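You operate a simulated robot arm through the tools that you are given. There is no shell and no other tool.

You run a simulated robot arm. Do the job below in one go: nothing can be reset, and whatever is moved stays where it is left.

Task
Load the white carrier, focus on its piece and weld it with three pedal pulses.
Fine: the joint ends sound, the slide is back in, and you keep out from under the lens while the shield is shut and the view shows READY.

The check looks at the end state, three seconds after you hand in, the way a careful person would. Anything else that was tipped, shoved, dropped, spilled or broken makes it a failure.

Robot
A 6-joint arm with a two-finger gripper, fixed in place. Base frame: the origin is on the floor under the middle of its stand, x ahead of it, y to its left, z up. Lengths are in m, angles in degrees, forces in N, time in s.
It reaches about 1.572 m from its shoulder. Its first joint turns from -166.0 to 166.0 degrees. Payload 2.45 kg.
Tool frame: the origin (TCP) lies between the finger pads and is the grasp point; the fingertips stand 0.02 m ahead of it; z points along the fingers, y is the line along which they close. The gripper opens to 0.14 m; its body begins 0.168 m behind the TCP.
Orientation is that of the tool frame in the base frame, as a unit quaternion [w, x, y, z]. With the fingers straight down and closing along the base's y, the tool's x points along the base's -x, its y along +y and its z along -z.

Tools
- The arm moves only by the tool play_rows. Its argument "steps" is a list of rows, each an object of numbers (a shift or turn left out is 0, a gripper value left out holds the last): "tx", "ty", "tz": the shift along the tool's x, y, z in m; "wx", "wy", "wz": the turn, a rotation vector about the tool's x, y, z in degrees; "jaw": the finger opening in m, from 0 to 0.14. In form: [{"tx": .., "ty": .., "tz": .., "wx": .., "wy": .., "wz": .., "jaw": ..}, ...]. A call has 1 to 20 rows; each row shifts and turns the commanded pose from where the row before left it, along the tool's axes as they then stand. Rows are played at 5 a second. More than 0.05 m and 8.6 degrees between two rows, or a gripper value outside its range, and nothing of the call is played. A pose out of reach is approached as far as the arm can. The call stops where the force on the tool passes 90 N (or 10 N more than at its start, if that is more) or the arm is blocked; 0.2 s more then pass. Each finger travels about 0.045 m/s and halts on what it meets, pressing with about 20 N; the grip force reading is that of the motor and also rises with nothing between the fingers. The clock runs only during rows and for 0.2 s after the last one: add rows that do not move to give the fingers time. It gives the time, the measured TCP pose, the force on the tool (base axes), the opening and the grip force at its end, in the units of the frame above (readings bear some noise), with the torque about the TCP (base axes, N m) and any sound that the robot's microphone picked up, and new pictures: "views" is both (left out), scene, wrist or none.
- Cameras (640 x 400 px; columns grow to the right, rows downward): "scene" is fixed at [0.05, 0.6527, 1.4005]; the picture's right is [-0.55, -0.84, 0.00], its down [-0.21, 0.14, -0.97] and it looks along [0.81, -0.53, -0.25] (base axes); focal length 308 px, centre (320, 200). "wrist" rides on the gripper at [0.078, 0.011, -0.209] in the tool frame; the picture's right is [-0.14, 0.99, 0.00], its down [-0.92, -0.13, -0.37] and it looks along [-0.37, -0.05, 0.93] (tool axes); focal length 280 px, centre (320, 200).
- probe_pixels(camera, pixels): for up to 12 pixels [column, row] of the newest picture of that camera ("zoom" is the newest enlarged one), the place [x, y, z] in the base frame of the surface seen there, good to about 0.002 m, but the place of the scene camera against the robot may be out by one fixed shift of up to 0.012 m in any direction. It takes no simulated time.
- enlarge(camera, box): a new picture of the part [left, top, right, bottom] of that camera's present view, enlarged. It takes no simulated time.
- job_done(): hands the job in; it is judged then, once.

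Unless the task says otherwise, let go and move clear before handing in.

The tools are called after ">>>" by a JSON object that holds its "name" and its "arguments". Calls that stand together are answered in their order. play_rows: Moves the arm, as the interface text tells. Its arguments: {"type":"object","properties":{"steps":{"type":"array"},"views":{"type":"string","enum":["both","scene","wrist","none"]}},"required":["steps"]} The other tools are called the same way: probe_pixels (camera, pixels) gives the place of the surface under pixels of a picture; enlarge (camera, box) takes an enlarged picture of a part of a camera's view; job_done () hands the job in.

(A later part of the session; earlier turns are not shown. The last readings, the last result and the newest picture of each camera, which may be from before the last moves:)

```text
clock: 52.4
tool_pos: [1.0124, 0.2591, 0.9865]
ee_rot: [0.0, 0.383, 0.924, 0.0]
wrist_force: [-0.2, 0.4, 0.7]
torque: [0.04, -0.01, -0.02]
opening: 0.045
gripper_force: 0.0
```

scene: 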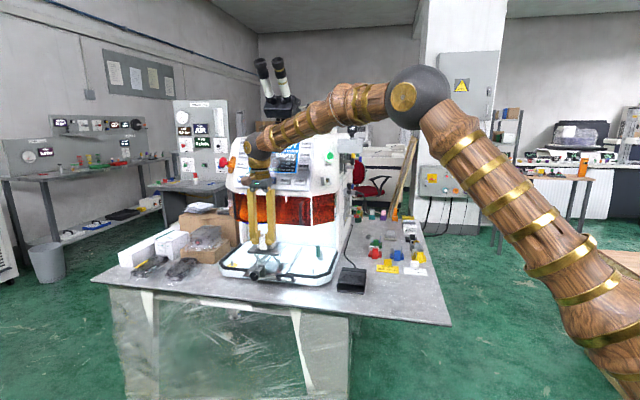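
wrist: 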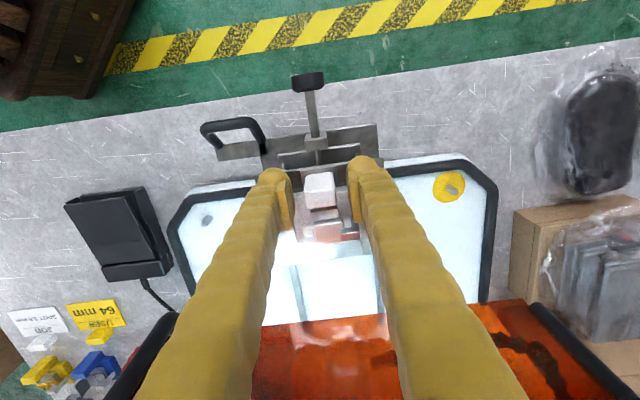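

Released with no residual force. I'll raise straight up and back away, then inspect how the carrier sits.

>>> {"name": "play_rows", "arguments": {"steps": [{"tz": -0.015}, {"tz": -0.03}, {"tz": -0.035}, {"tz": -0.035}, {"tx": 0.03, "tz": -0.03}, {"tx": 0.045}, {}], "views": "both"}}

>>> {"name": "enlarge", "arguments": {"camera": "scene", "box": [245, 220, 315, 280]}}

>>> {"name": "enlarge", "arguments": {"camera": "wrist", "box": [270, 140, 390, 240]}}

>>> {"name": "enlarge", "arguments": {"camera": "scene", "box": [235, 130, 305, 180]}}

```text
clock: 54.0
tool_pos: [0.9603, 0.3136, 1.1329]
ee_rot: [0.0, 0.382, 0.924, 0.0]
wrist_force: [-0.6, 0.4, -0.7]
torque: [0.02, 0.04, 0.02]
opening: 0.0448
gripper_force: 0.0
```

scene: 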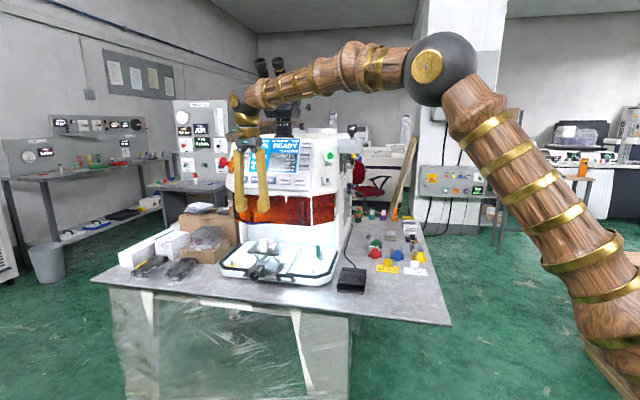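
wrist: 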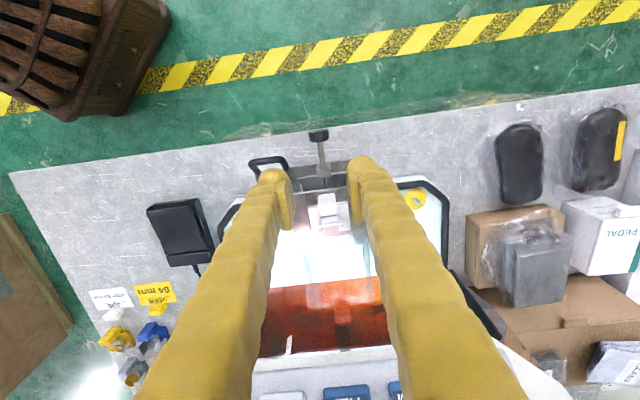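

```text
6.67 times, centred on (280, 250) of scene
```

zoom: 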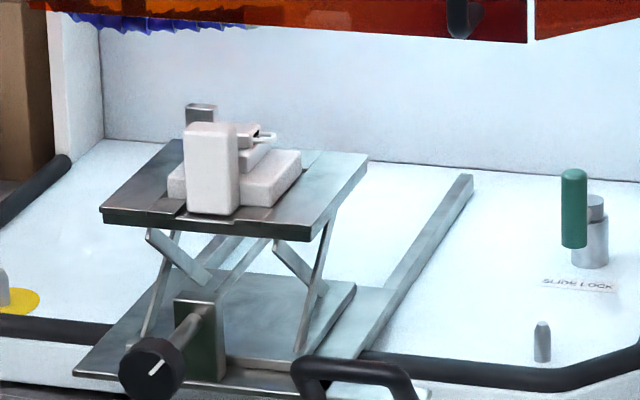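

```text
4.00 times, centred on (330, 190) of wrist
```

zoom: 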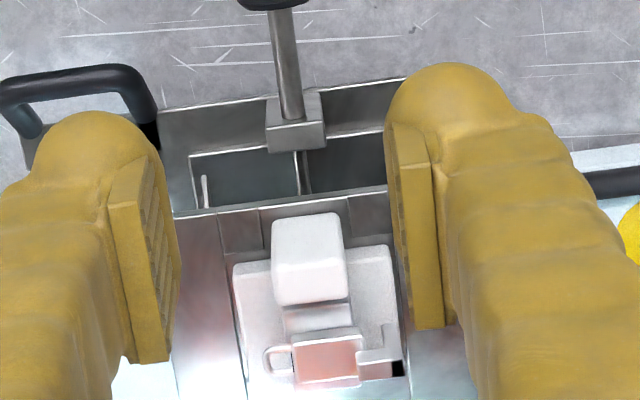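

```text
8.00 times, centred on (270, 155) of scene
```

zoom: 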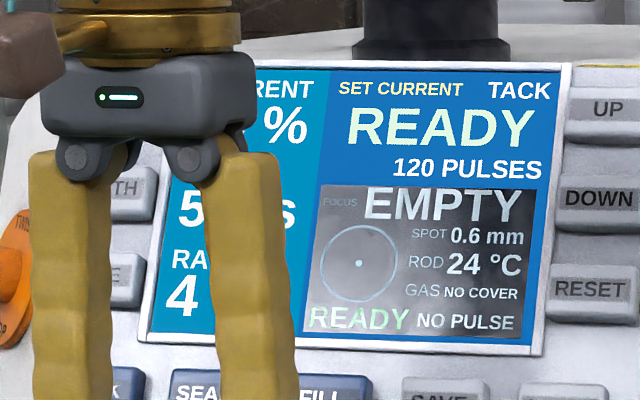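

The carrier is seated flat in the recess (wrist zoom px 315,300). Now I'll close the fingers, tilt, and come down in front of the slide handle to push it back in, checking the inside for obstructions first.

>>> {"name": "play_rows", "arguments": {"steps": [{"tx": 0.045, "ty": -0.02, "jaw": 0.0}, {"tx": 0.025, "ty": -0.04}, {"ty": -0.029}, {"wy": -8}, {"wy": -8}, {"wy": -8}, {"wy": -8}, {"wy": -8}, {"wy": -8}, {"wy": -2}, {"tx": 0.0383, "tz": 0.0321}, {"tx": 0.0383, "tz": 0.0321}, {}], "views": "both"}}

>>> {"name": "enlarge", "arguments": {"camera": "wrist", "box": [240, 100, 560, 300]}}

>>> {"name": "enlarge", "arguments": {"camera": "scene", "box": [235, 130, 305, 180]}}

```text
clock: 56.8
tool_pos: [0.8483, 0.3009, 1.0325]
ee_rot: [0.39, 0.347, 0.837, -0.161]
wrist_force: [0.7, -0.2, 0.3]
torque: [0.01, 0.02, -0.02]
opening: 0.0
gripper_force: 19.8
```

scene: 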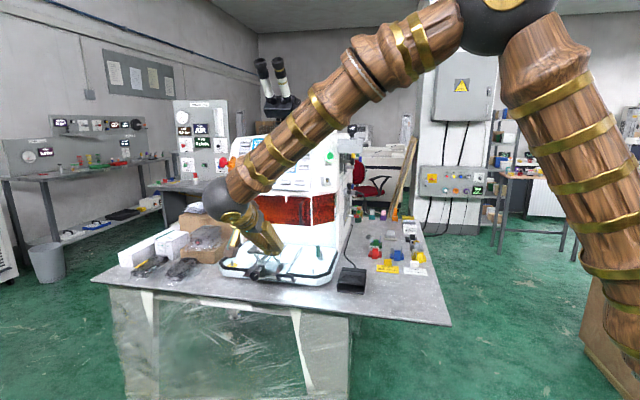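
wrist: 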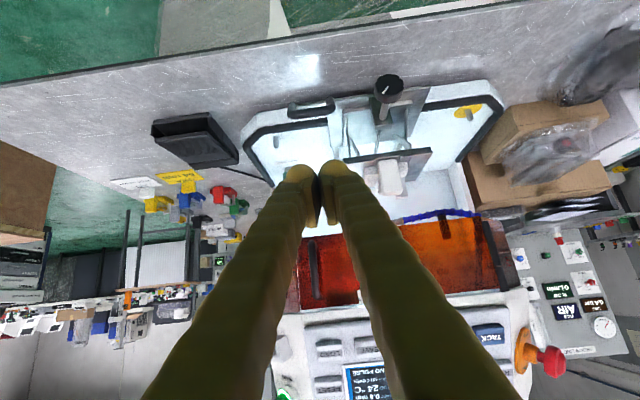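

```text
2.00 times, centred on (400, 200) of wrist
```

zoom: 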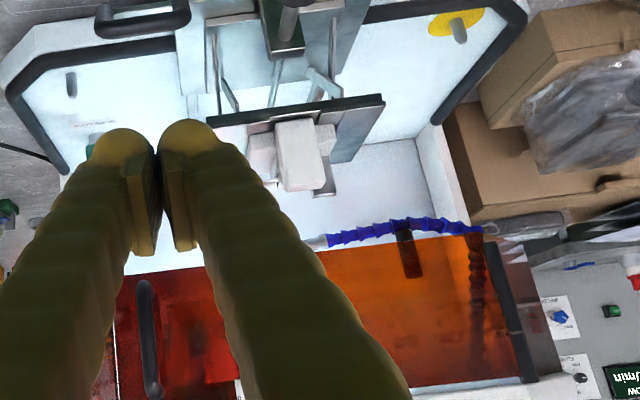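

```text
8.00 times, centred on (270, 155) of scene
```

zoom: 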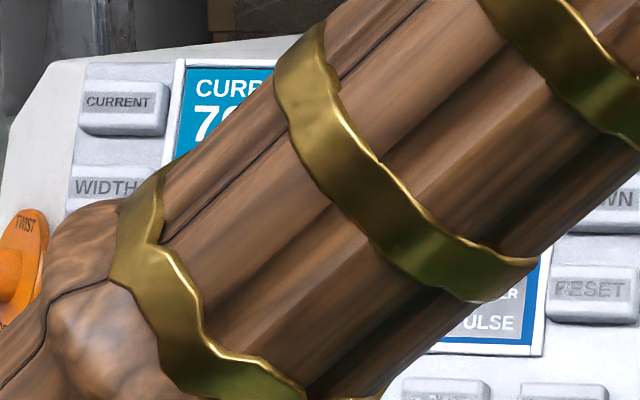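

The blue gas nozzle tip shows at wrist px 399,220. I'll probe it to check it clears the loaded carrier.

>>> {"name": "probe_pixels", "arguments": {"camera": "wrist", "pixels": [[399, 220], [402, 219.5], [410, 219], [440, 214], [460, 211.5], [443, 228], [392, 175], [402, 190], [386, 84], [310, 104], [295, 105], [328, 100]]}}

```text
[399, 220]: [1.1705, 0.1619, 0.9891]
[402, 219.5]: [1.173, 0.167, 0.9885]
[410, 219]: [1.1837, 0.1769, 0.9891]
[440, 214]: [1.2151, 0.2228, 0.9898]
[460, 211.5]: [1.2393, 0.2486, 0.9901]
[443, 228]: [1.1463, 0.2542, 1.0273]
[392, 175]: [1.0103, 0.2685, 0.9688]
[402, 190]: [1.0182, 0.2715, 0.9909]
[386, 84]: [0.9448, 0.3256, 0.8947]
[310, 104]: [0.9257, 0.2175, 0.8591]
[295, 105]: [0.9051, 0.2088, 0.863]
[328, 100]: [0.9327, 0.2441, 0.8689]
```

The nozzle tip sits at v≈0.942, z≈0.989, about 1 cm clear of the carrier's arm, so the path is OK. I'll go down to just in front of the handle bar.

>>> {"name": "play_rows", "arguments": {"steps": [{"tx": 0.0193, "tz": 0.0302}, {"tx": 0.0193, "tz": 0.0302}, {"tx": 0.0193, "tz": 0.0302}, {"tx": 0.0193, "tz": 0.0302}, {}], "views": "wrist"}}

>>> {"name": "enlarge", "arguments": {"camera": "wrist", "box": [240, 120, 400, 240]}}

```text
clock: 58.0
tool_pos: [0.8799, 0.2687, 0.8947]
ee_rot: [0.391, 0.346, 0.838, -0.161]
wrist_force: [0.4, -0.4, -0.2]
torque: [-0.01, 0.03, 0.02]
opening: 0.0002
gripper_force: 20.3
```

wrist: 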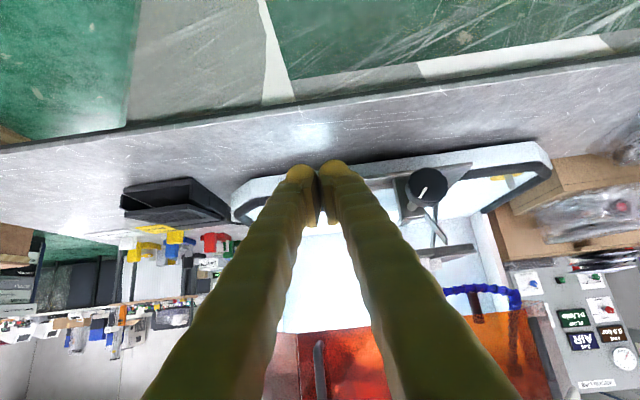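

```text
3.33 times, centred on (320, 180) of wrist
```

zoom: 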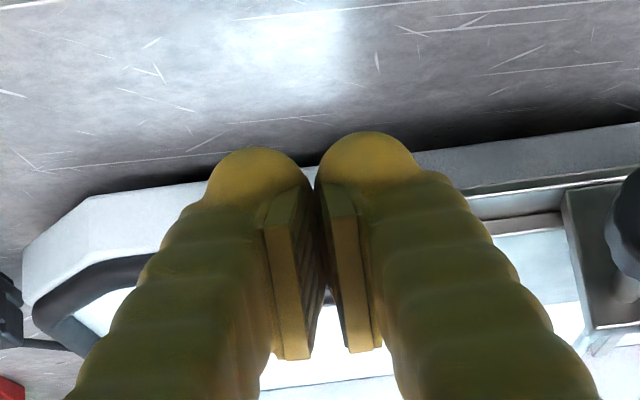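

The fingertips now hide the bar in the wrist view. I'll check from the scene camera, then advance slowly.

>>> {"name": "enlarge", "arguments": {"camera": "scene", "box": [225, 220, 315, 290]}}

```text
5.71 times, centred on (270, 255) of scene
```

zoom: 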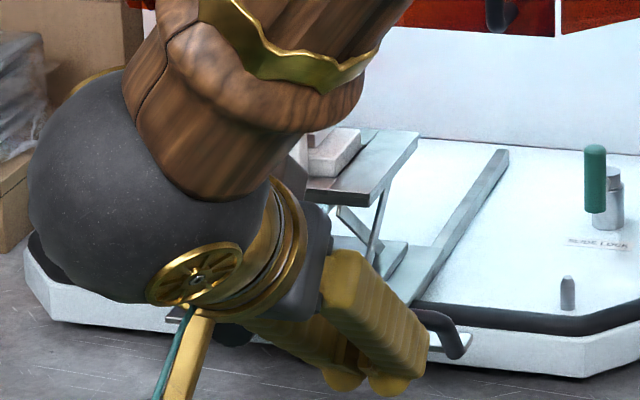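

>>> {"name": "probe_pixels", "arguments": {"camera": "scene", "pixels": [[282, 286], [279, 281], [274, 286], [290, 276], [292.5, 275.5], [294, 278], [270, 278]]}}

```text
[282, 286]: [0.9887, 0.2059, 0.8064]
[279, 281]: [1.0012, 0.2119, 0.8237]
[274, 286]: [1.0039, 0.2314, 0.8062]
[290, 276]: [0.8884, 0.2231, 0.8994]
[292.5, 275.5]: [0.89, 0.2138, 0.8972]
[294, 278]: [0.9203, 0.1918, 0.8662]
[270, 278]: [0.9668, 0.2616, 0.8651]
```

>>> {"name": "probe_pixels", "arguments": {"camera": "zoom", "pixels": [[395, 375], [345, 378], [375, 340], [435, 318], [455, 325], [460, 345], [400, 300], [350, 300]]}}

```text
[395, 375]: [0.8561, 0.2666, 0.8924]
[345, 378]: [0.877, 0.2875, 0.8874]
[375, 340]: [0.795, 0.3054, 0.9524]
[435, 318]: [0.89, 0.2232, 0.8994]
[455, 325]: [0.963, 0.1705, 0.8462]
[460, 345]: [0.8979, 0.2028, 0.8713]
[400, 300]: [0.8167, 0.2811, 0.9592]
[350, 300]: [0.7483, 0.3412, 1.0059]
```

The fingertips are level with the bar (z≈0.89) and ~2 cm before it. I'll push gently toward the machine.

>>> {"name": "play_rows", "arguments": {"steps": [{"tx": -0.0051, "tz": 0.0061}, {"tx": -0.0051, "tz": 0.0061}, {"tx": -0.0051, "tz": 0.0061}, {"tx": -0.0051, "tz": 0.0061}, {}], "views": "wrist"}}

>>> {"name": "enlarge", "arguments": {"camera": "scene", "box": [225, 220, 315, 290]}}

```text
clock: 59.2
tool_pos: [0.901, 0.2469, 0.8945]
ee_rot: [0.391, 0.346, 0.837, -0.162]
wrist_force: [0.2, 0.2, 0.7]
torque: [-0.03, 0.01, 0.04]
opening: 0.0001
gripper_force: 20.2
```

wrist: 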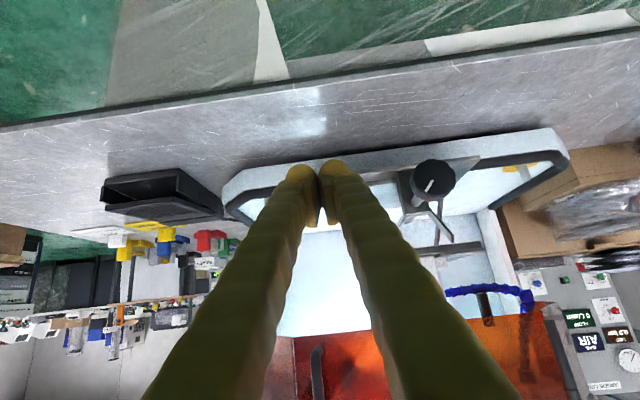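

```text
5.71 times, centred on (270, 255) of scene
```

zoom: 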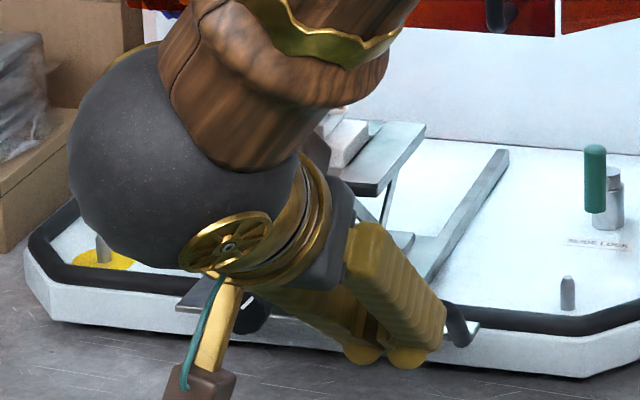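

The stage corner shifted (scene zoom 418→425), so the slide is following. Continuing the push in 1 cm steps.

>>> {"name": "play_rows", "arguments": {"steps": [{"tx": -0.0051, "tz": 0.0061}, {"tx": -0.0064, "tz": 0.0077}, {"tx": -0.0064, "tz": 0.0077}, {"tx": -0.0064, "tz": 0.0077}, {"tx": -0.0064, "tz": 0.0077}, {}], "views": "wrist"}}

>>> {"name": "enlarge", "arguments": {"camera": "scene", "box": [225, 220, 315, 290]}}

```text
clock: 60.6
tool_pos: [0.9355, 0.2133, 0.8957]
ee_rot: [0.391, 0.346, 0.837, -0.161]
wrist_force: [-2.4, 1.1, 0.5]
torque: [-0.02, 0.01, 0.0]
opening: 0.0
gripper_force: 19.7
```

wrist: 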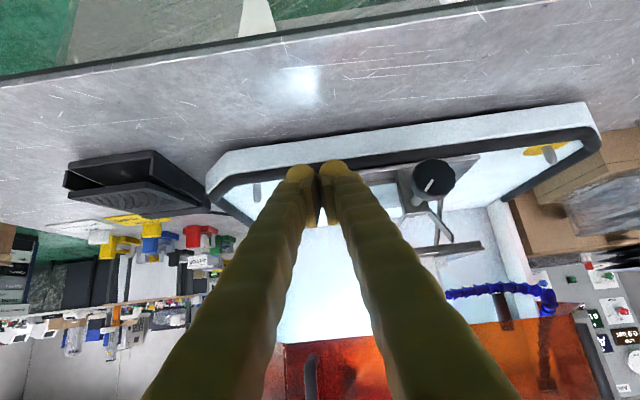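

```text
5.71 times, centred on (270, 255) of scene
```

zoom: 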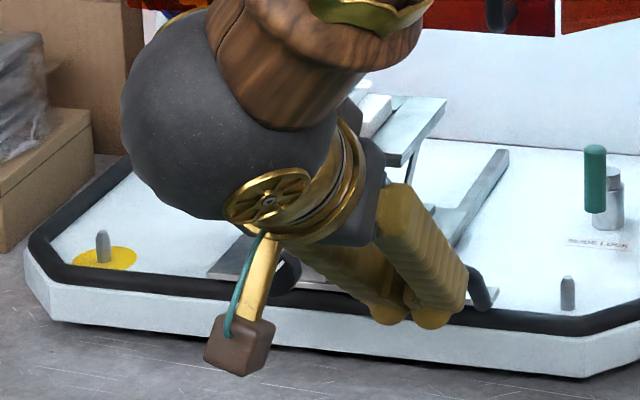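

The slide is sliding in smoothly (~2.5 N). Continuing.

>>> {"name": "play_rows", "arguments": {"steps": [{"tx": -0.0064, "tz": 0.0077}, {"tx": -0.0064, "tz": 0.0077}, {"tx": -0.0064, "tz": 0.0077}, {"tx": -0.0064, "tz": 0.0077}, {"tx": -0.0064, "tz": 0.0077}, {}], "views": "wrist"}}

>>> {"name": "enlarge", "arguments": {"camera": "scene", "box": [225, 220, 315, 290]}}

>>> {"name": "enlarge", "arguments": {"camera": "wrist", "box": [370, 140, 580, 340]}}

```text
clock: 62.0
tool_pos: [0.9696, 0.1778, 0.8949]
ee_rot: [0.389, 0.347, 0.838, -0.161]
wrist_force: [-1.5, 0.0, 0.4]
torque: [-0.01, 0.02, 0.01]
opening: 0.0002
gripper_force: 20.3
```

wrist: 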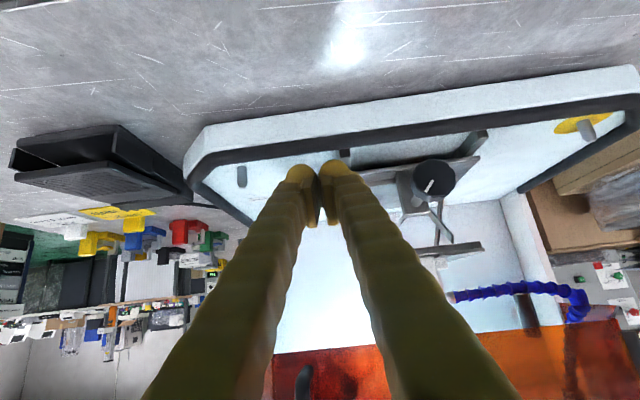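

```text
5.71 times, centred on (270, 255) of scene
```

zoom: 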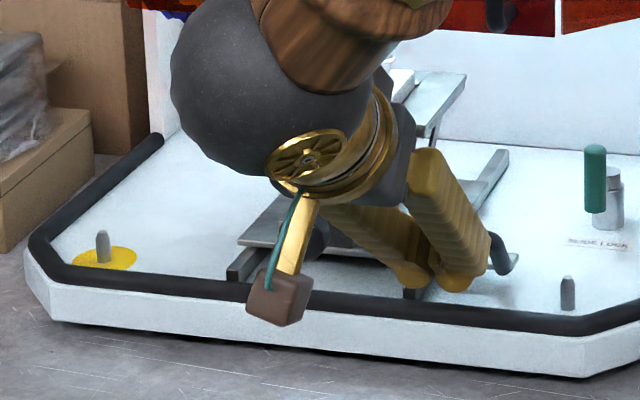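

```text
2.00 times, centred on (475, 240) of wrist
```

zoom: 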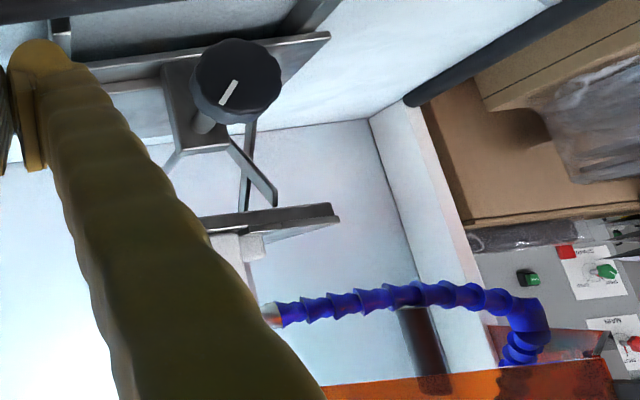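

About 5 cm remain. I'll continue with smaller steps, watching for the inner stop.

>>> {"name": "play_rows", "arguments": {"steps": [{"tx": -0.0051, "tz": 0.0061}, {"tx": -0.0051, "tz": 0.0061}, {"tx": -0.0051, "tz": 0.0061}, {"tx": -0.0051, "tz": 0.0061}, {}], "views": "none"}}

>>> {"name": "enlarge", "arguments": {"camera": "wrist", "box": [370, 140, 580, 340]}}

```text
clock: 63.2
tool_pos: [0.9919, 0.1554, 0.8937]
ee_rot: [0.39, 0.347, 0.837, -0.162]
wrist_force: [-1.8, 1.7, 2.2]
torque: [-0.03, -0.03, 0.0]
opening: 0.0
gripper_force: 20.6
```

```text
2.00 times, centred on (475, 240) of wrist
```

zoom: 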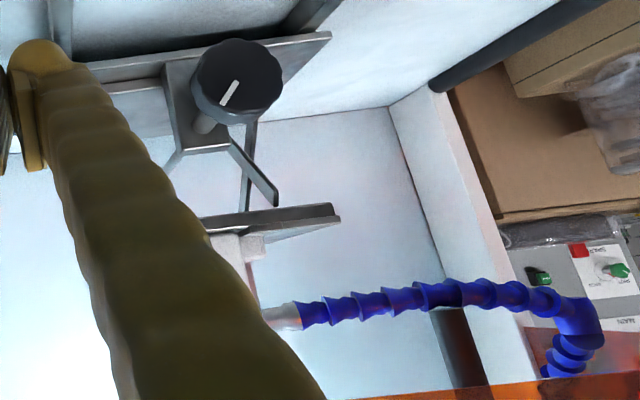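

u≈−0.592 now, with ~18 mm left. The nozzle tip (zoom 283,317) sits just beside the carrier. Moving in 4 mm steps.

>>> {"name": "play_rows", "arguments": {"steps": [{"tx": -0.0026, "tz": 0.0031}, {"tx": -0.0026, "tz": 0.0031}, {}], "views": "none"}}

>>> {"name": "play_rows", "arguments": {"steps": [{"tx": -0.0026, "tz": 0.0031}, {}], "views": "none"}}

```text
clock: 64.0
tool_pos: [0.9988, 0.1489, 0.894]
ee_rot: [0.391, 0.347, 0.837, -0.161]
wrist_force: [0.5, -0.1, 0.6]
torque: [0.04, 0.0, 0.03]
opening: 0.0
gripper_force: 19.8
```

```text
clock: 64.6
tool_pos: [1.0019, 0.1454, 0.8946]
ee_rot: [0.391, 0.346, 0.837, -0.161]
wrist_force: [-0.3, 0.8, -0.7]
torque: [0.01, 0.0, -0.02]
opening: 0.0001
gripper_force: 20.8
```

>>> {"name": "play_rows", "arguments": {"steps": [{"tx": -0.0026, "tz": 0.0031}, {}], "views": "wrist"}}

>>> {"name": "enlarge", "arguments": {"camera": "scene", "box": [225, 220, 335, 290]}}

>>> {"name": "enlarge", "arguments": {"camera": "wrist", "box": [370, 140, 580, 340]}}

```text
clock: 65.2
tool_pos: [1.0041, 0.1441, 0.8947]
ee_rot: [0.391, 0.346, 0.838, -0.161]
wrist_force: [-28.6, 15.4, 5.3]
torque: [0.03, -0.09, 0.06]
opening: 0.0062
gripper_force: 29.5
```

wrist: 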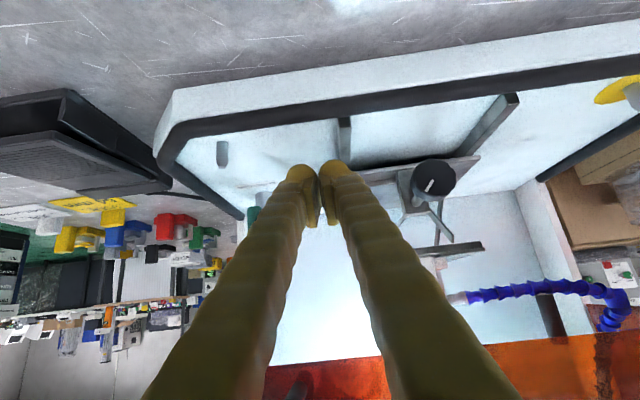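

```text
5.71 times, centred on (280, 255) of scene
```

zoom: 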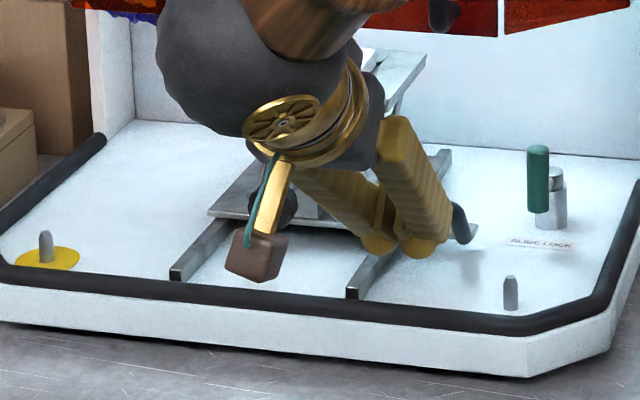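

```text
2.00 times, centred on (475, 240) of wrist
```

zoom: 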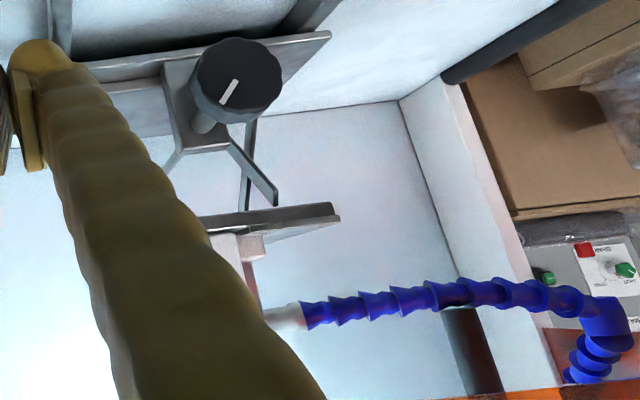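

Force rose to ~32 N right where the bar was originally, so the slide is home. I'll back straight off and read the knob position and the screen.

>>> {"name": "play_rows", "arguments": {"steps": [{"tz": -0.01}, {"tz": -0.03}, {"tz": -0.04}, {"tz": -0.04}, {"tz": -0.04}, {"tz": -0.04}, {}], "views": "both"}}

>>> {"name": "enlarge", "arguments": {"camera": "wrist", "box": [240, 80, 480, 240]}}

>>> {"name": "enlarge", "arguments": {"camera": "scene", "box": [235, 130, 305, 180]}}

```text
clock: 66.8
tool_pos: [0.8948, 0.2513, 1.0236]
ee_rot: [0.391, 0.346, 0.838, -0.161]
wrist_force: [-0.2, 0.1, -0.3]
torque: [-0.03, -0.03, 0.0]
opening: 0.0
gripper_force: 29.3
```

scene: 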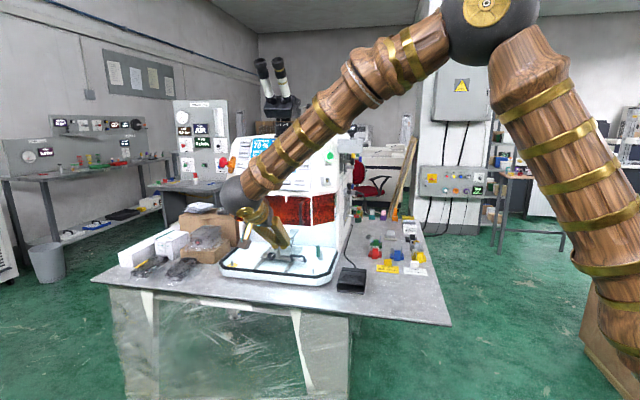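
wrist: 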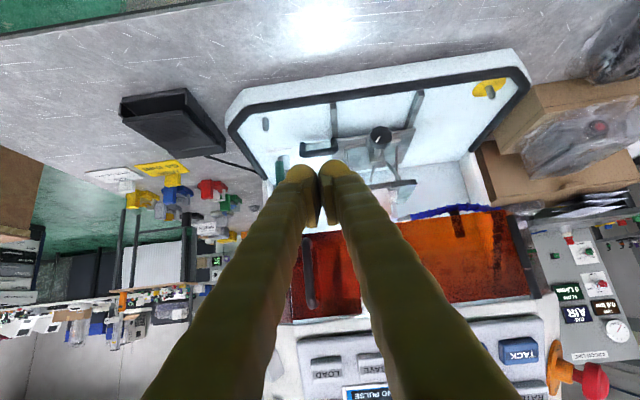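

```text
2.50 times, centred on (360, 160) of wrist
```

zoom: 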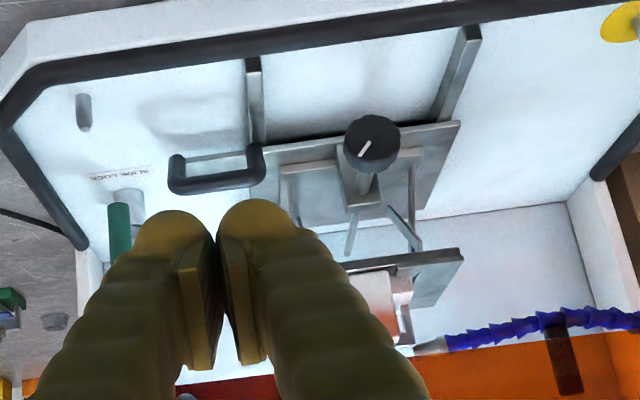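

```text
8.00 times, centred on (270, 155) of scene
```

zoom: 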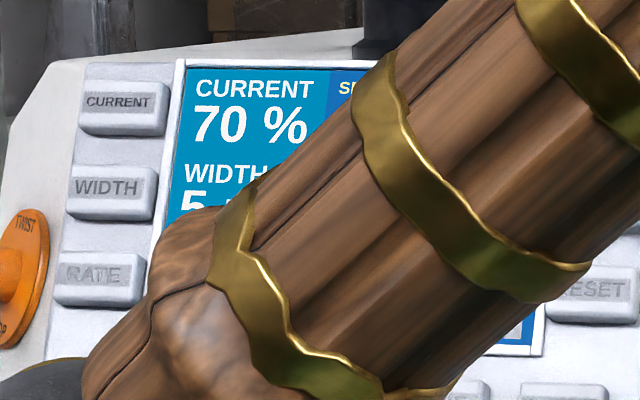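

The slide is home (knob back at its original spot, wrist px 380,135). I'll move the arm aside so the scene camera can read the screen.

>>> {"name": "play_rows", "arguments": {"steps": [{"tx": -0.0383, "tz": -0.0321}, {"tx": -0.0383, "tz": -0.0321}, {"ty": -0.048}, {"ty": -0.048}, {"ty": -0.048}, {"ty": -0.048}, {"ty": -0.048}, {"ty": -0.048}, {}], "views": "both"}}

>>> {"name": "enlarge", "arguments": {"camera": "scene", "box": [235, 130, 305, 180]}}

>>> {"name": "enlarge", "arguments": {"camera": "scene", "box": [225, 200, 345, 290]}}

```text
clock: 68.8
tool_pos: [0.6915, 0.0474, 1.123]
ee_rot: [0.391, 0.346, 0.838, -0.16]
wrist_force: [-0.3, 0.0, -0.3]
torque: [0.02, -0.01, -0.02]
opening: 0.0
gripper_force: 29.4
```

scene: 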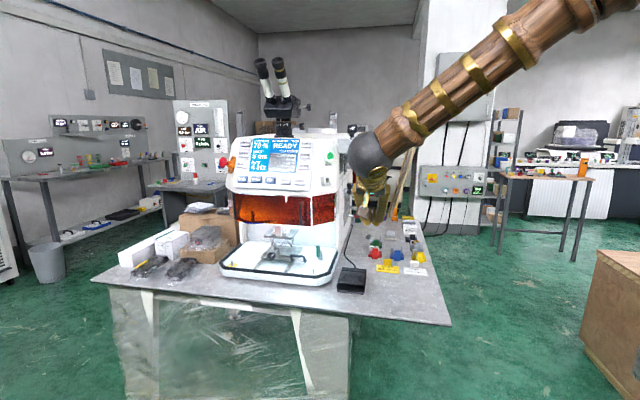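
wrist: 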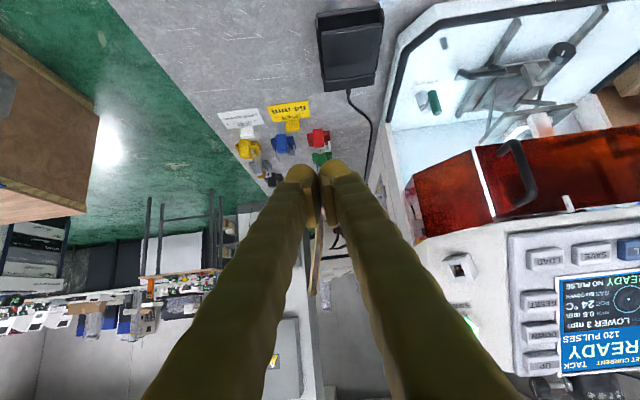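

```text
8.00 times, centred on (270, 155) of scene
```

zoom: 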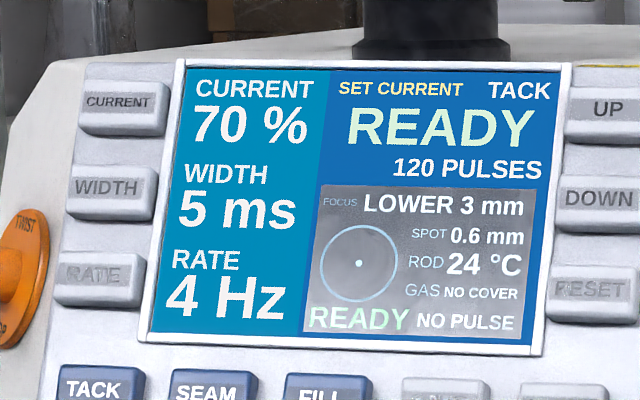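

```text
4.44 times, centred on (285, 245) of scene
```

zoom: 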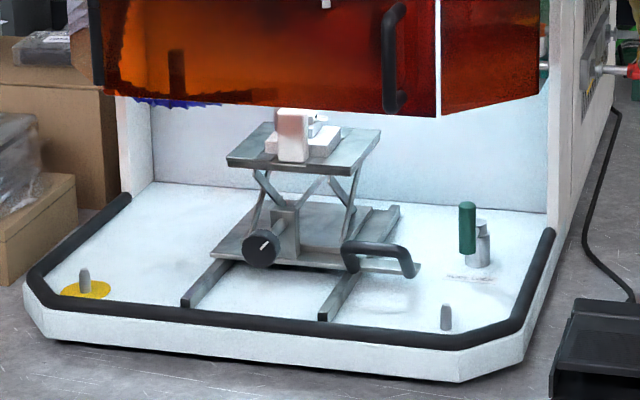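

The screen view now reads "FOCUS: LOWER 3 mm" (zoom px 443,205), so the carrier is recognised. Before turning the knob I'll zoom the wall notices and the machine for hints about settings and the shield state.

>>> {"name": "enlarge", "arguments": {"camera": "scene", "box": [98, 48, 178, 102]}}

>>> {"name": "enlarge", "arguments": {"camera": "wrist", "box": [380, 0, 640, 220]}}

>>> {"name": "enlarge", "arguments": {"camera": "wrist", "box": [420, 120, 640, 280]}}

>>> {"name": "enlarge", "arguments": {"camera": "scene", "box": [225, 180, 345, 232]}}

```text
7.41 times, centred on (138, 75) of scene
```

zoom: 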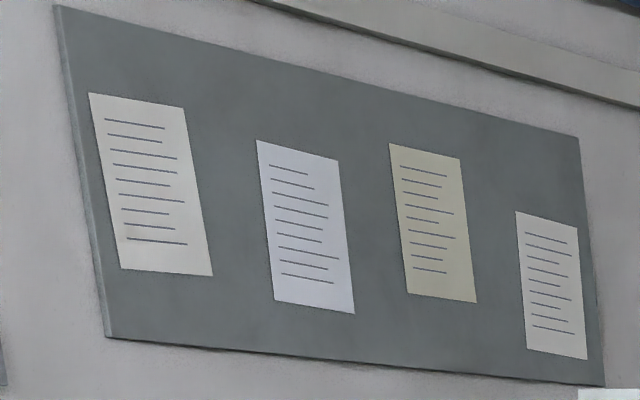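

```text
1.82 times, centred on (510, 110) of wrist
```

zoom: 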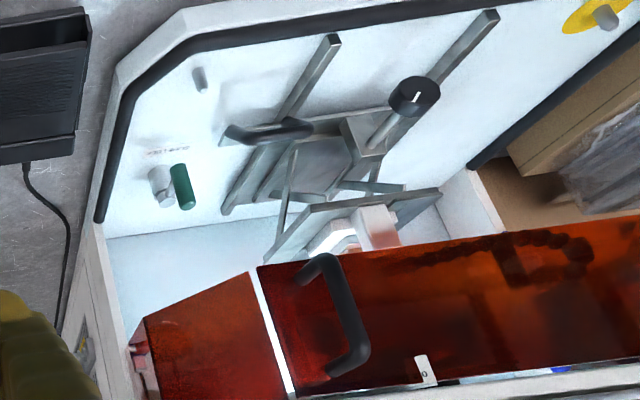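

```text
2.50 times, centred on (530, 200) of wrist
```

zoom: 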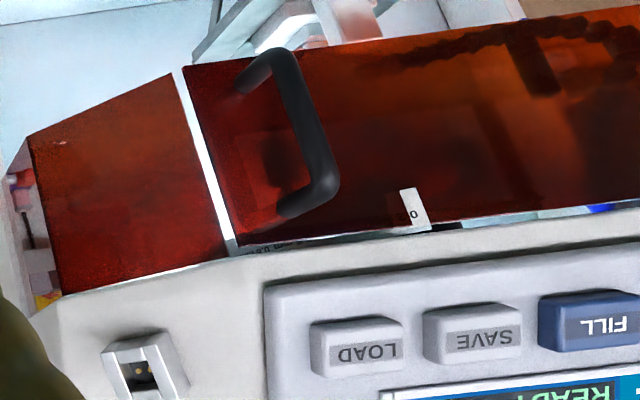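

```text
5.33 times, centred on (285, 206) of scene
```

zoom: 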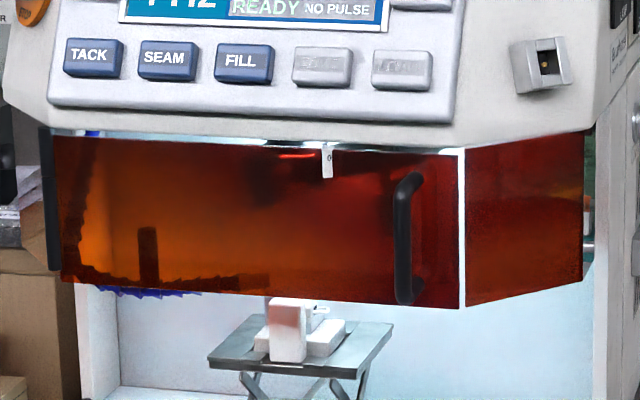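

The front shield panel has its handle at one end and a hinge strip at the other and is closed, with READY showing — so I'll stay out of the chamber. The focus knob sits in front of the shield; I'll come at it from the front at ~75° tilt with open jaws.

>>> {"name": "play_rows", "arguments": {"steps": [{"ty": 0.03, "jaw": 0.07}, {"ty": 0.048}, {"ty": 0.048}, {"ty": 0.048}, {"ty": 0.048}, {"ty": 0.048}, {"ty": 0.048}, {"ty": 0.048}, {"ty": 0.012}, {"wy": -8}, {"wy": -8}, {"wy": -0.9}, {"wy": -8}, {}], "views": "both"}}

```text
clock: 71.8
tool_pos: [0.9586, 0.3152, 1.1228]
ee_rot: [0.562, 0.305, 0.733, -0.233]
wrist_force: [0.7, -0.3, 0.0]
torque: [0.01, 0.02, -0.01]
opening: 0.07
gripper_force: 0.1
```

scene: 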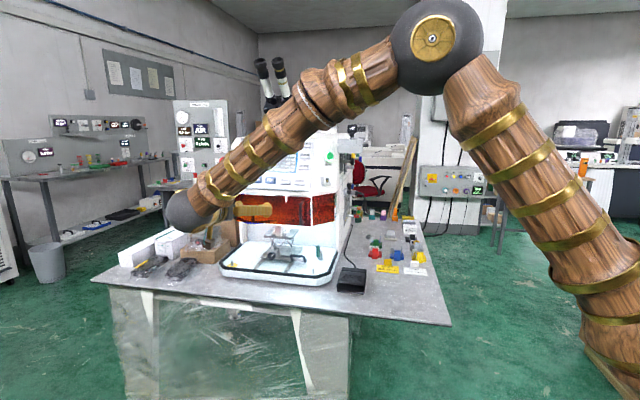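
wrist: 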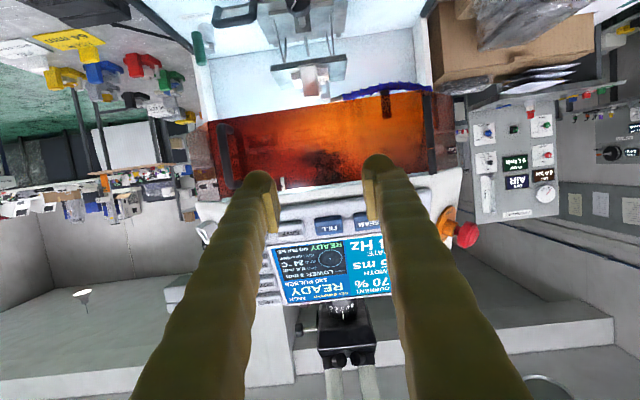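

The wrist camera can now read the screen upside-down (px 330,270: "LOWER 3 mm", READY). I'll go straight down in front of the knob.

>>> {"name": "play_rows", "arguments": {"steps": [{"tx": 0.0386, "tz": 0.0105}, {"tx": 0.0386, "tz": 0.0105}, {"tx": 0.0386, "tz": 0.0105}, {"tx": 0.0386, "tz": 0.0105}, {"tx": 0.0386, "tz": 0.0105}, {}], "views": "both"}}

>>> {"name": "enlarge", "arguments": {"camera": "wrist", "box": [240, 120, 400, 260]}}

>>> {"name": "enlarge", "arguments": {"camera": "scene", "box": [225, 200, 345, 290]}}

```text
clock: 73.2
tool_pos: [0.9592, 0.3151, 0.921]
ee_rot: [0.561, 0.305, 0.733, -0.233]
wrist_force: [-1.1, 0.4, -0.6]
torque: [-0.03, -0.01, 0.0]
opening: 0.0701
gripper_force: 0.1
```

scene: 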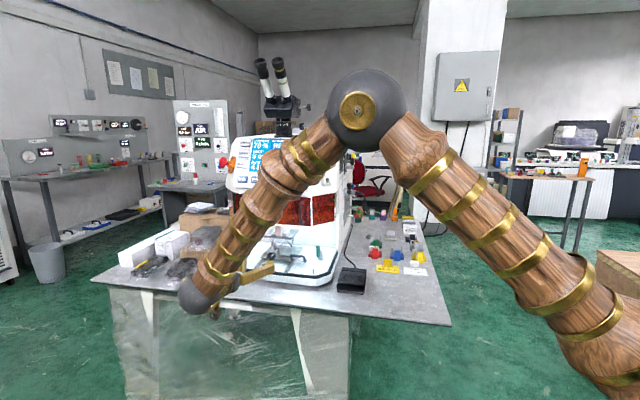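
wrist: 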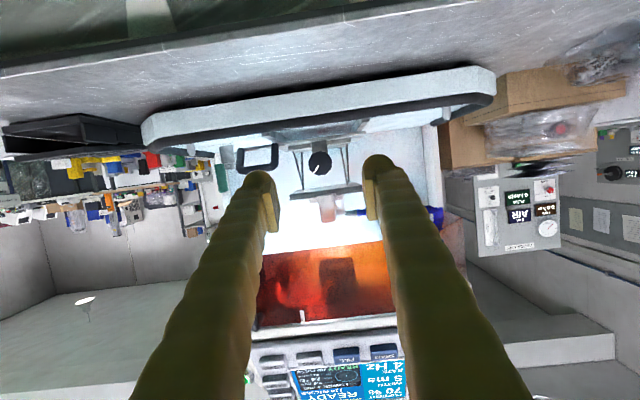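

```text
2.86 times, centred on (320, 190) of wrist
```

zoom: 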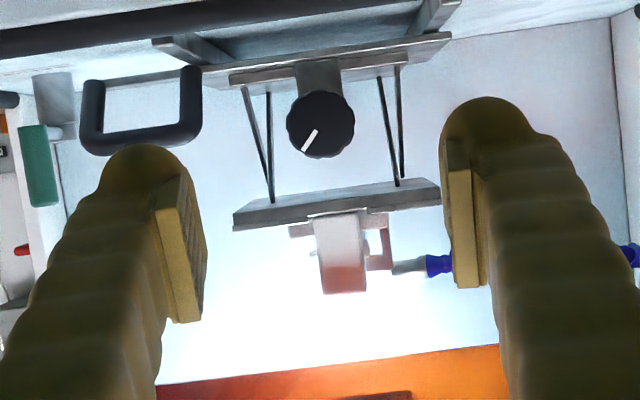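

```text
4.44 times, centred on (285, 245) of scene
```

zoom: 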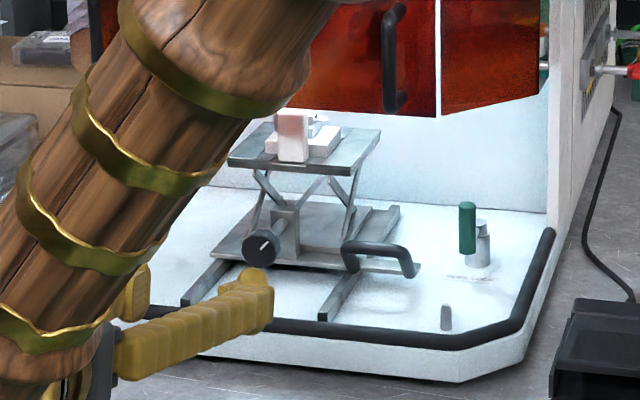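

The knob is centred between the fingers (wrist px 320,163). I'll probe its centre and rim.

>>> {"name": "probe_pixels", "arguments": {"camera": "wrist", "pixels": [[320, 163.5], [309.5, 163.5], [330.5, 162.5], [320, 153.5], [320, 173.5], [315, 163], [325, 163], [320, 158], [320, 168], [319, 149], [299, 196], [365, 190]]}}

>>> {"name": "enlarge", "arguments": {"camera": "wrist", "box": [240, 330, 420, 400]}}

```text
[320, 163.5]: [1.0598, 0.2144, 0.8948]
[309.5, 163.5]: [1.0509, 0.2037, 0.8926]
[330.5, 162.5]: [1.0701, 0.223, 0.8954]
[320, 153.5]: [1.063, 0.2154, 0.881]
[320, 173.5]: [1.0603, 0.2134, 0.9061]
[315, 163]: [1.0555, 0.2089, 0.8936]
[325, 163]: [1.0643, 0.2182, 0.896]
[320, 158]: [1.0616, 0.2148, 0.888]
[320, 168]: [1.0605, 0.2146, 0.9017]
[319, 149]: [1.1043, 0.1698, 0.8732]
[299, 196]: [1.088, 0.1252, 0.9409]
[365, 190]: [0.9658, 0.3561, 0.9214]
```

```text
3.56 times, centred on (330, 365) of wrist
```

zoom: 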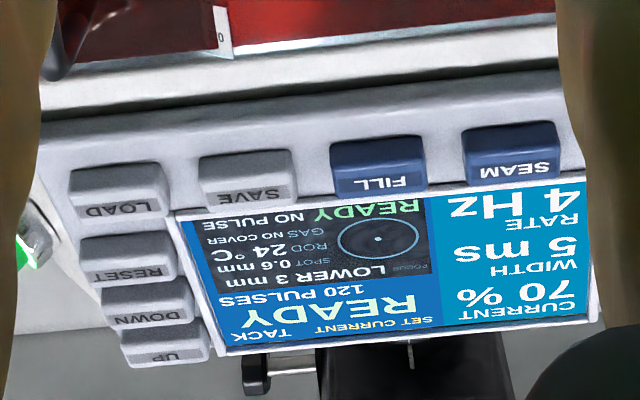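

Knob centre ≈ (1.060,0.214,0.8945), radius ≈15.5 mm; the screen is readable here too. I'll narrow the jaws to 44 mm and slide them around the knob.

>>> {"name": "play_rows", "arguments": {"steps": [{"jaw": 0.044}, {}, {"tx": -0.0035, "tz": 0.0386}, {"tx": -0.0035, "tz": 0.0386}, {"tx": -0.0035, "tz": 0.0386}, {"tx": -0.0034, "tz": 0.0386}, {}], "views": "both"}}

>>> {"name": "enlarge", "arguments": {"camera": "wrist", "box": [260, 140, 380, 240]}}

>>> {"name": "enlarge", "arguments": {"camera": "scene", "box": [235, 130, 305, 180]}}

```text
clock: 74.8
tool_pos: [1.0679, 0.207, 0.8966]
ee_rot: [0.562, 0.304, 0.733, -0.233]
wrist_force: [-0.3, 0.1, 0.6]
torque: [-0.01, -0.01, -0.02]
opening: 0.044
gripper_force: 0.1
```

scene: 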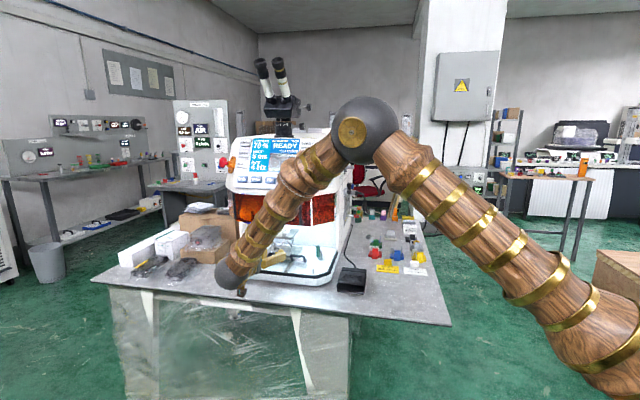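
wrist: 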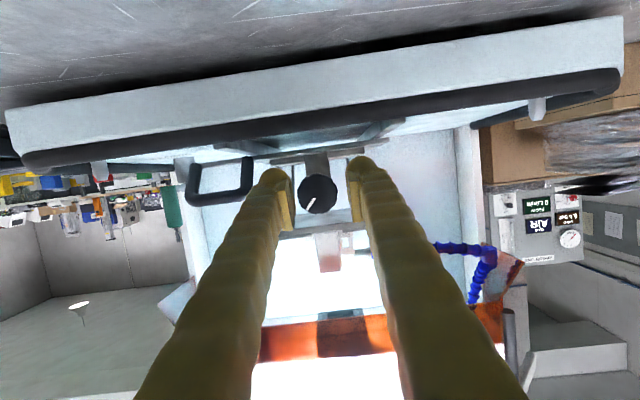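

```text
4.00 times, centred on (320, 190) of wrist
```

zoom: 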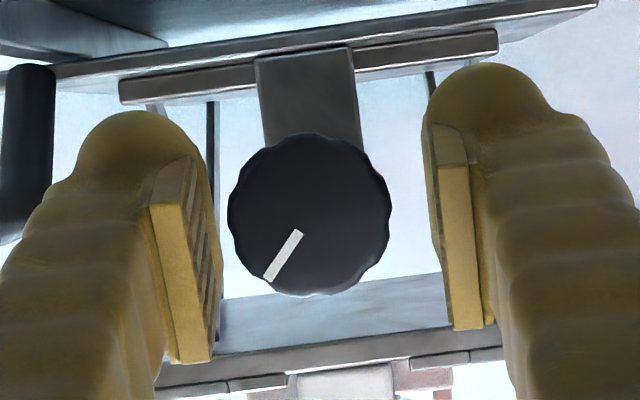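

```text
8.00 times, centred on (270, 155) of scene
```

zoom: 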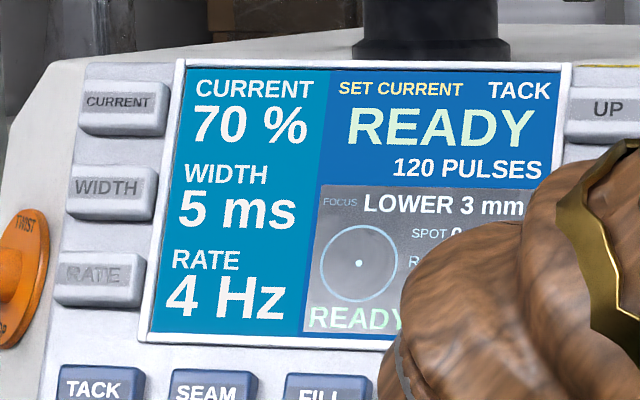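

The knob sits between the pads and the focus text ("LOWER 3 mm") stays visible to the scene camera at zoom px 443,205. I'll centre by 2 mm, then close on the knob.

>>> {"name": "play_rows", "arguments": {"steps": [{"tx": 0.0019, "tz": 0.0005, "ty": -0.0005}, {"jaw": 0.02}, {}, {}, {}], "views": "wrist"}}

>>> {"name": "enlarge", "arguments": {"camera": "wrist", "box": [260, 140, 380, 240]}}

>>> {"name": "enlarge", "arguments": {"camera": "scene", "box": [235, 130, 305, 180]}}

```text
clock: 76.0
tool_pos: [1.0671, 0.2052, 0.8944]
ee_rot: [0.561, 0.304, 0.734, -0.232]
wrist_force: [-24.0, -13.3, 3.7]
torque: [-0.08, 0.03, -0.12]
opening: 0.0279
gripper_force: 45.3
```

wrist: 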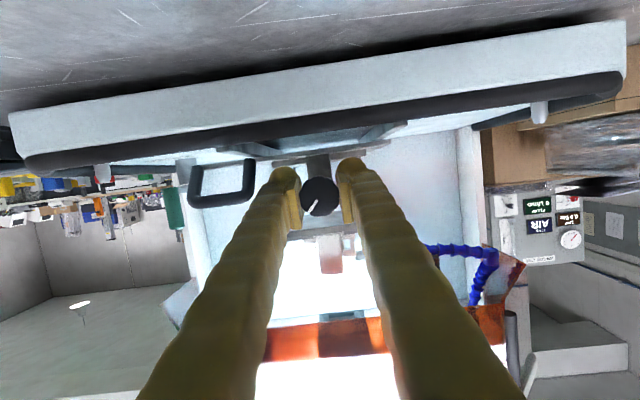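

```text
4.00 times, centred on (320, 190) of wrist
```

zoom: 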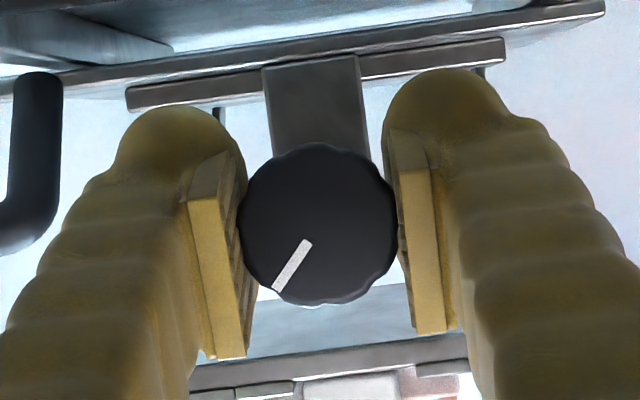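

```text
8.00 times, centred on (270, 155) of scene
```

zoom: 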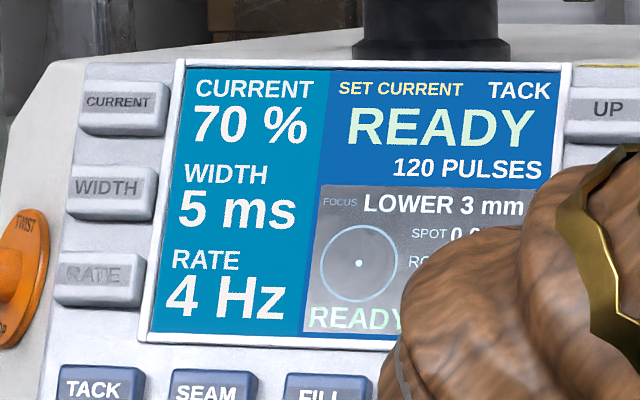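

The grip pushes sideways (~27 N toward −v), so the tool is slightly off-centre. I'll shift 1 mm toward −v to relieve it.

>>> {"name": "play_rows", "arguments": {"steps": [{"ty": -0.001}, {}], "views": "none"}}

```text
clock: 76.6
tool_pos: [1.067, 0.2057, 0.8937]
ee_rot: [0.562, 0.304, 0.733, -0.232]
wrist_force: [-12.6, -13.6, 3.4]
torque: [-0.08, 0.05, -0.07]
opening: 0.0276
gripper_force: 44.7
```

>>> {"name": "play_rows", "arguments": {"steps": [{"ty": -0.002}, {}], "views": "none"}}

```text
clock: 77.2
tool_pos: [1.0652, 0.2072, 0.8947]
ee_rot: [0.563, 0.303, 0.733, -0.232]
wrist_force: [20.1, 11.8, -1.8]
torque: [0.06, 0.15, 0.1]
opening: 0.0276
gripper_force: 44.9
```

>>> {"name": "play_rows", "arguments": {"steps": [{"ty": 0.001}, {}], "views": "none"}}

```text
clock: 77.8
tool_pos: [1.0665, 0.2053, 0.8953]
ee_rot: [0.563, 0.303, 0.734, -0.231]
wrist_force: [17.7, 20.4, 2.4]
torque: [-0.04, 0.05, 0.09]
opening: 0.0275
gripper_force: 44.8
```

The side force flips sign with friction, so I'll reopen slightly and re-close to settle it.

>>> {"name": "play_rows", "arguments": {"steps": [{"jaw": 0.038}, {}, {"jaw": 0.026}, {}, {}], "views": "none"}}

```text
clock: 79.0
tool_pos: [1.0664, 0.2055, 0.8938]
ee_rot: [0.561, 0.304, 0.733, -0.233]
wrist_force: [5.5, 3.7, -1.9]
torque: [0.0, 0.06, -0.01]
opening: 0.0305
gripper_force: 2.8
```

>>> {"name": "play_rows", "arguments": {"steps": [{"jaw": 0.022}, {}], "views": "none"}}

```text
clock: 79.6
tool_pos: [1.0659, 0.2062, 0.8946]
ee_rot: [0.562, 0.304, 0.733, -0.233]
wrist_force: [9.4, 7.4, -2.4]
torque: [-0.03, 0.07, 0.0]
opening: 0.0293
gripper_force: 5.7
```

Grip is settling (opening 0.0293). I'll tighten a bit and test-turn the knob 15° clockwise, then read the screen.

>>> {"name": "play_rows", "arguments": {"steps": [{"jaw": 0.015, "ty": -0.0005}, {}, {"wx": -1.295, "wz": 4.83}, {"wx": -1.295, "wz": 4.83}, {"wx": -1.295, "wz": 4.83}, {}], "views": "wrist"}}

>>> {"name": "enlarge", "arguments": {"camera": "wrist", "box": [260, 140, 380, 240]}}

>>> {"name": "enlarge", "arguments": {"camera": "scene", "box": [235, 130, 305, 180]}}

```text
clock: 81.0
tool_pos: [1.0646, 0.2062, 0.895]
ee_rot: [0.597, 0.375, 0.696, -0.135]
wrist_force: [16.0, 15.8, 2.6]
torque: [-0.08, 0.04, 0.05]
opening: 0.0297
gripper_force: 11.2
```

wrist: 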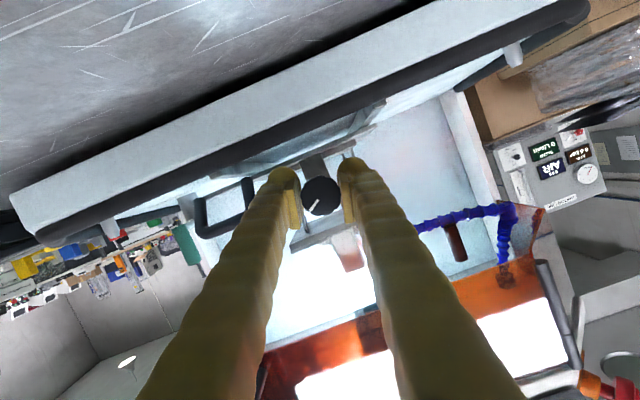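

```text
4.00 times, centred on (320, 190) of wrist
```

zoom: 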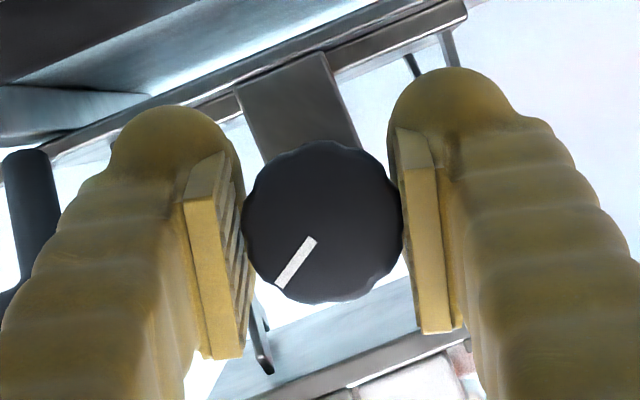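

```text
8.00 times, centred on (270, 155) of scene
```

zoom: 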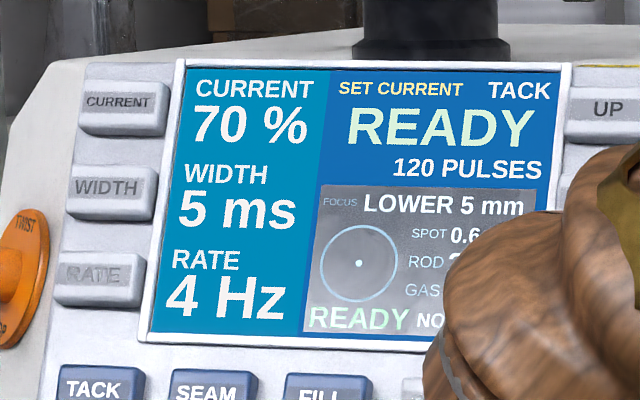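

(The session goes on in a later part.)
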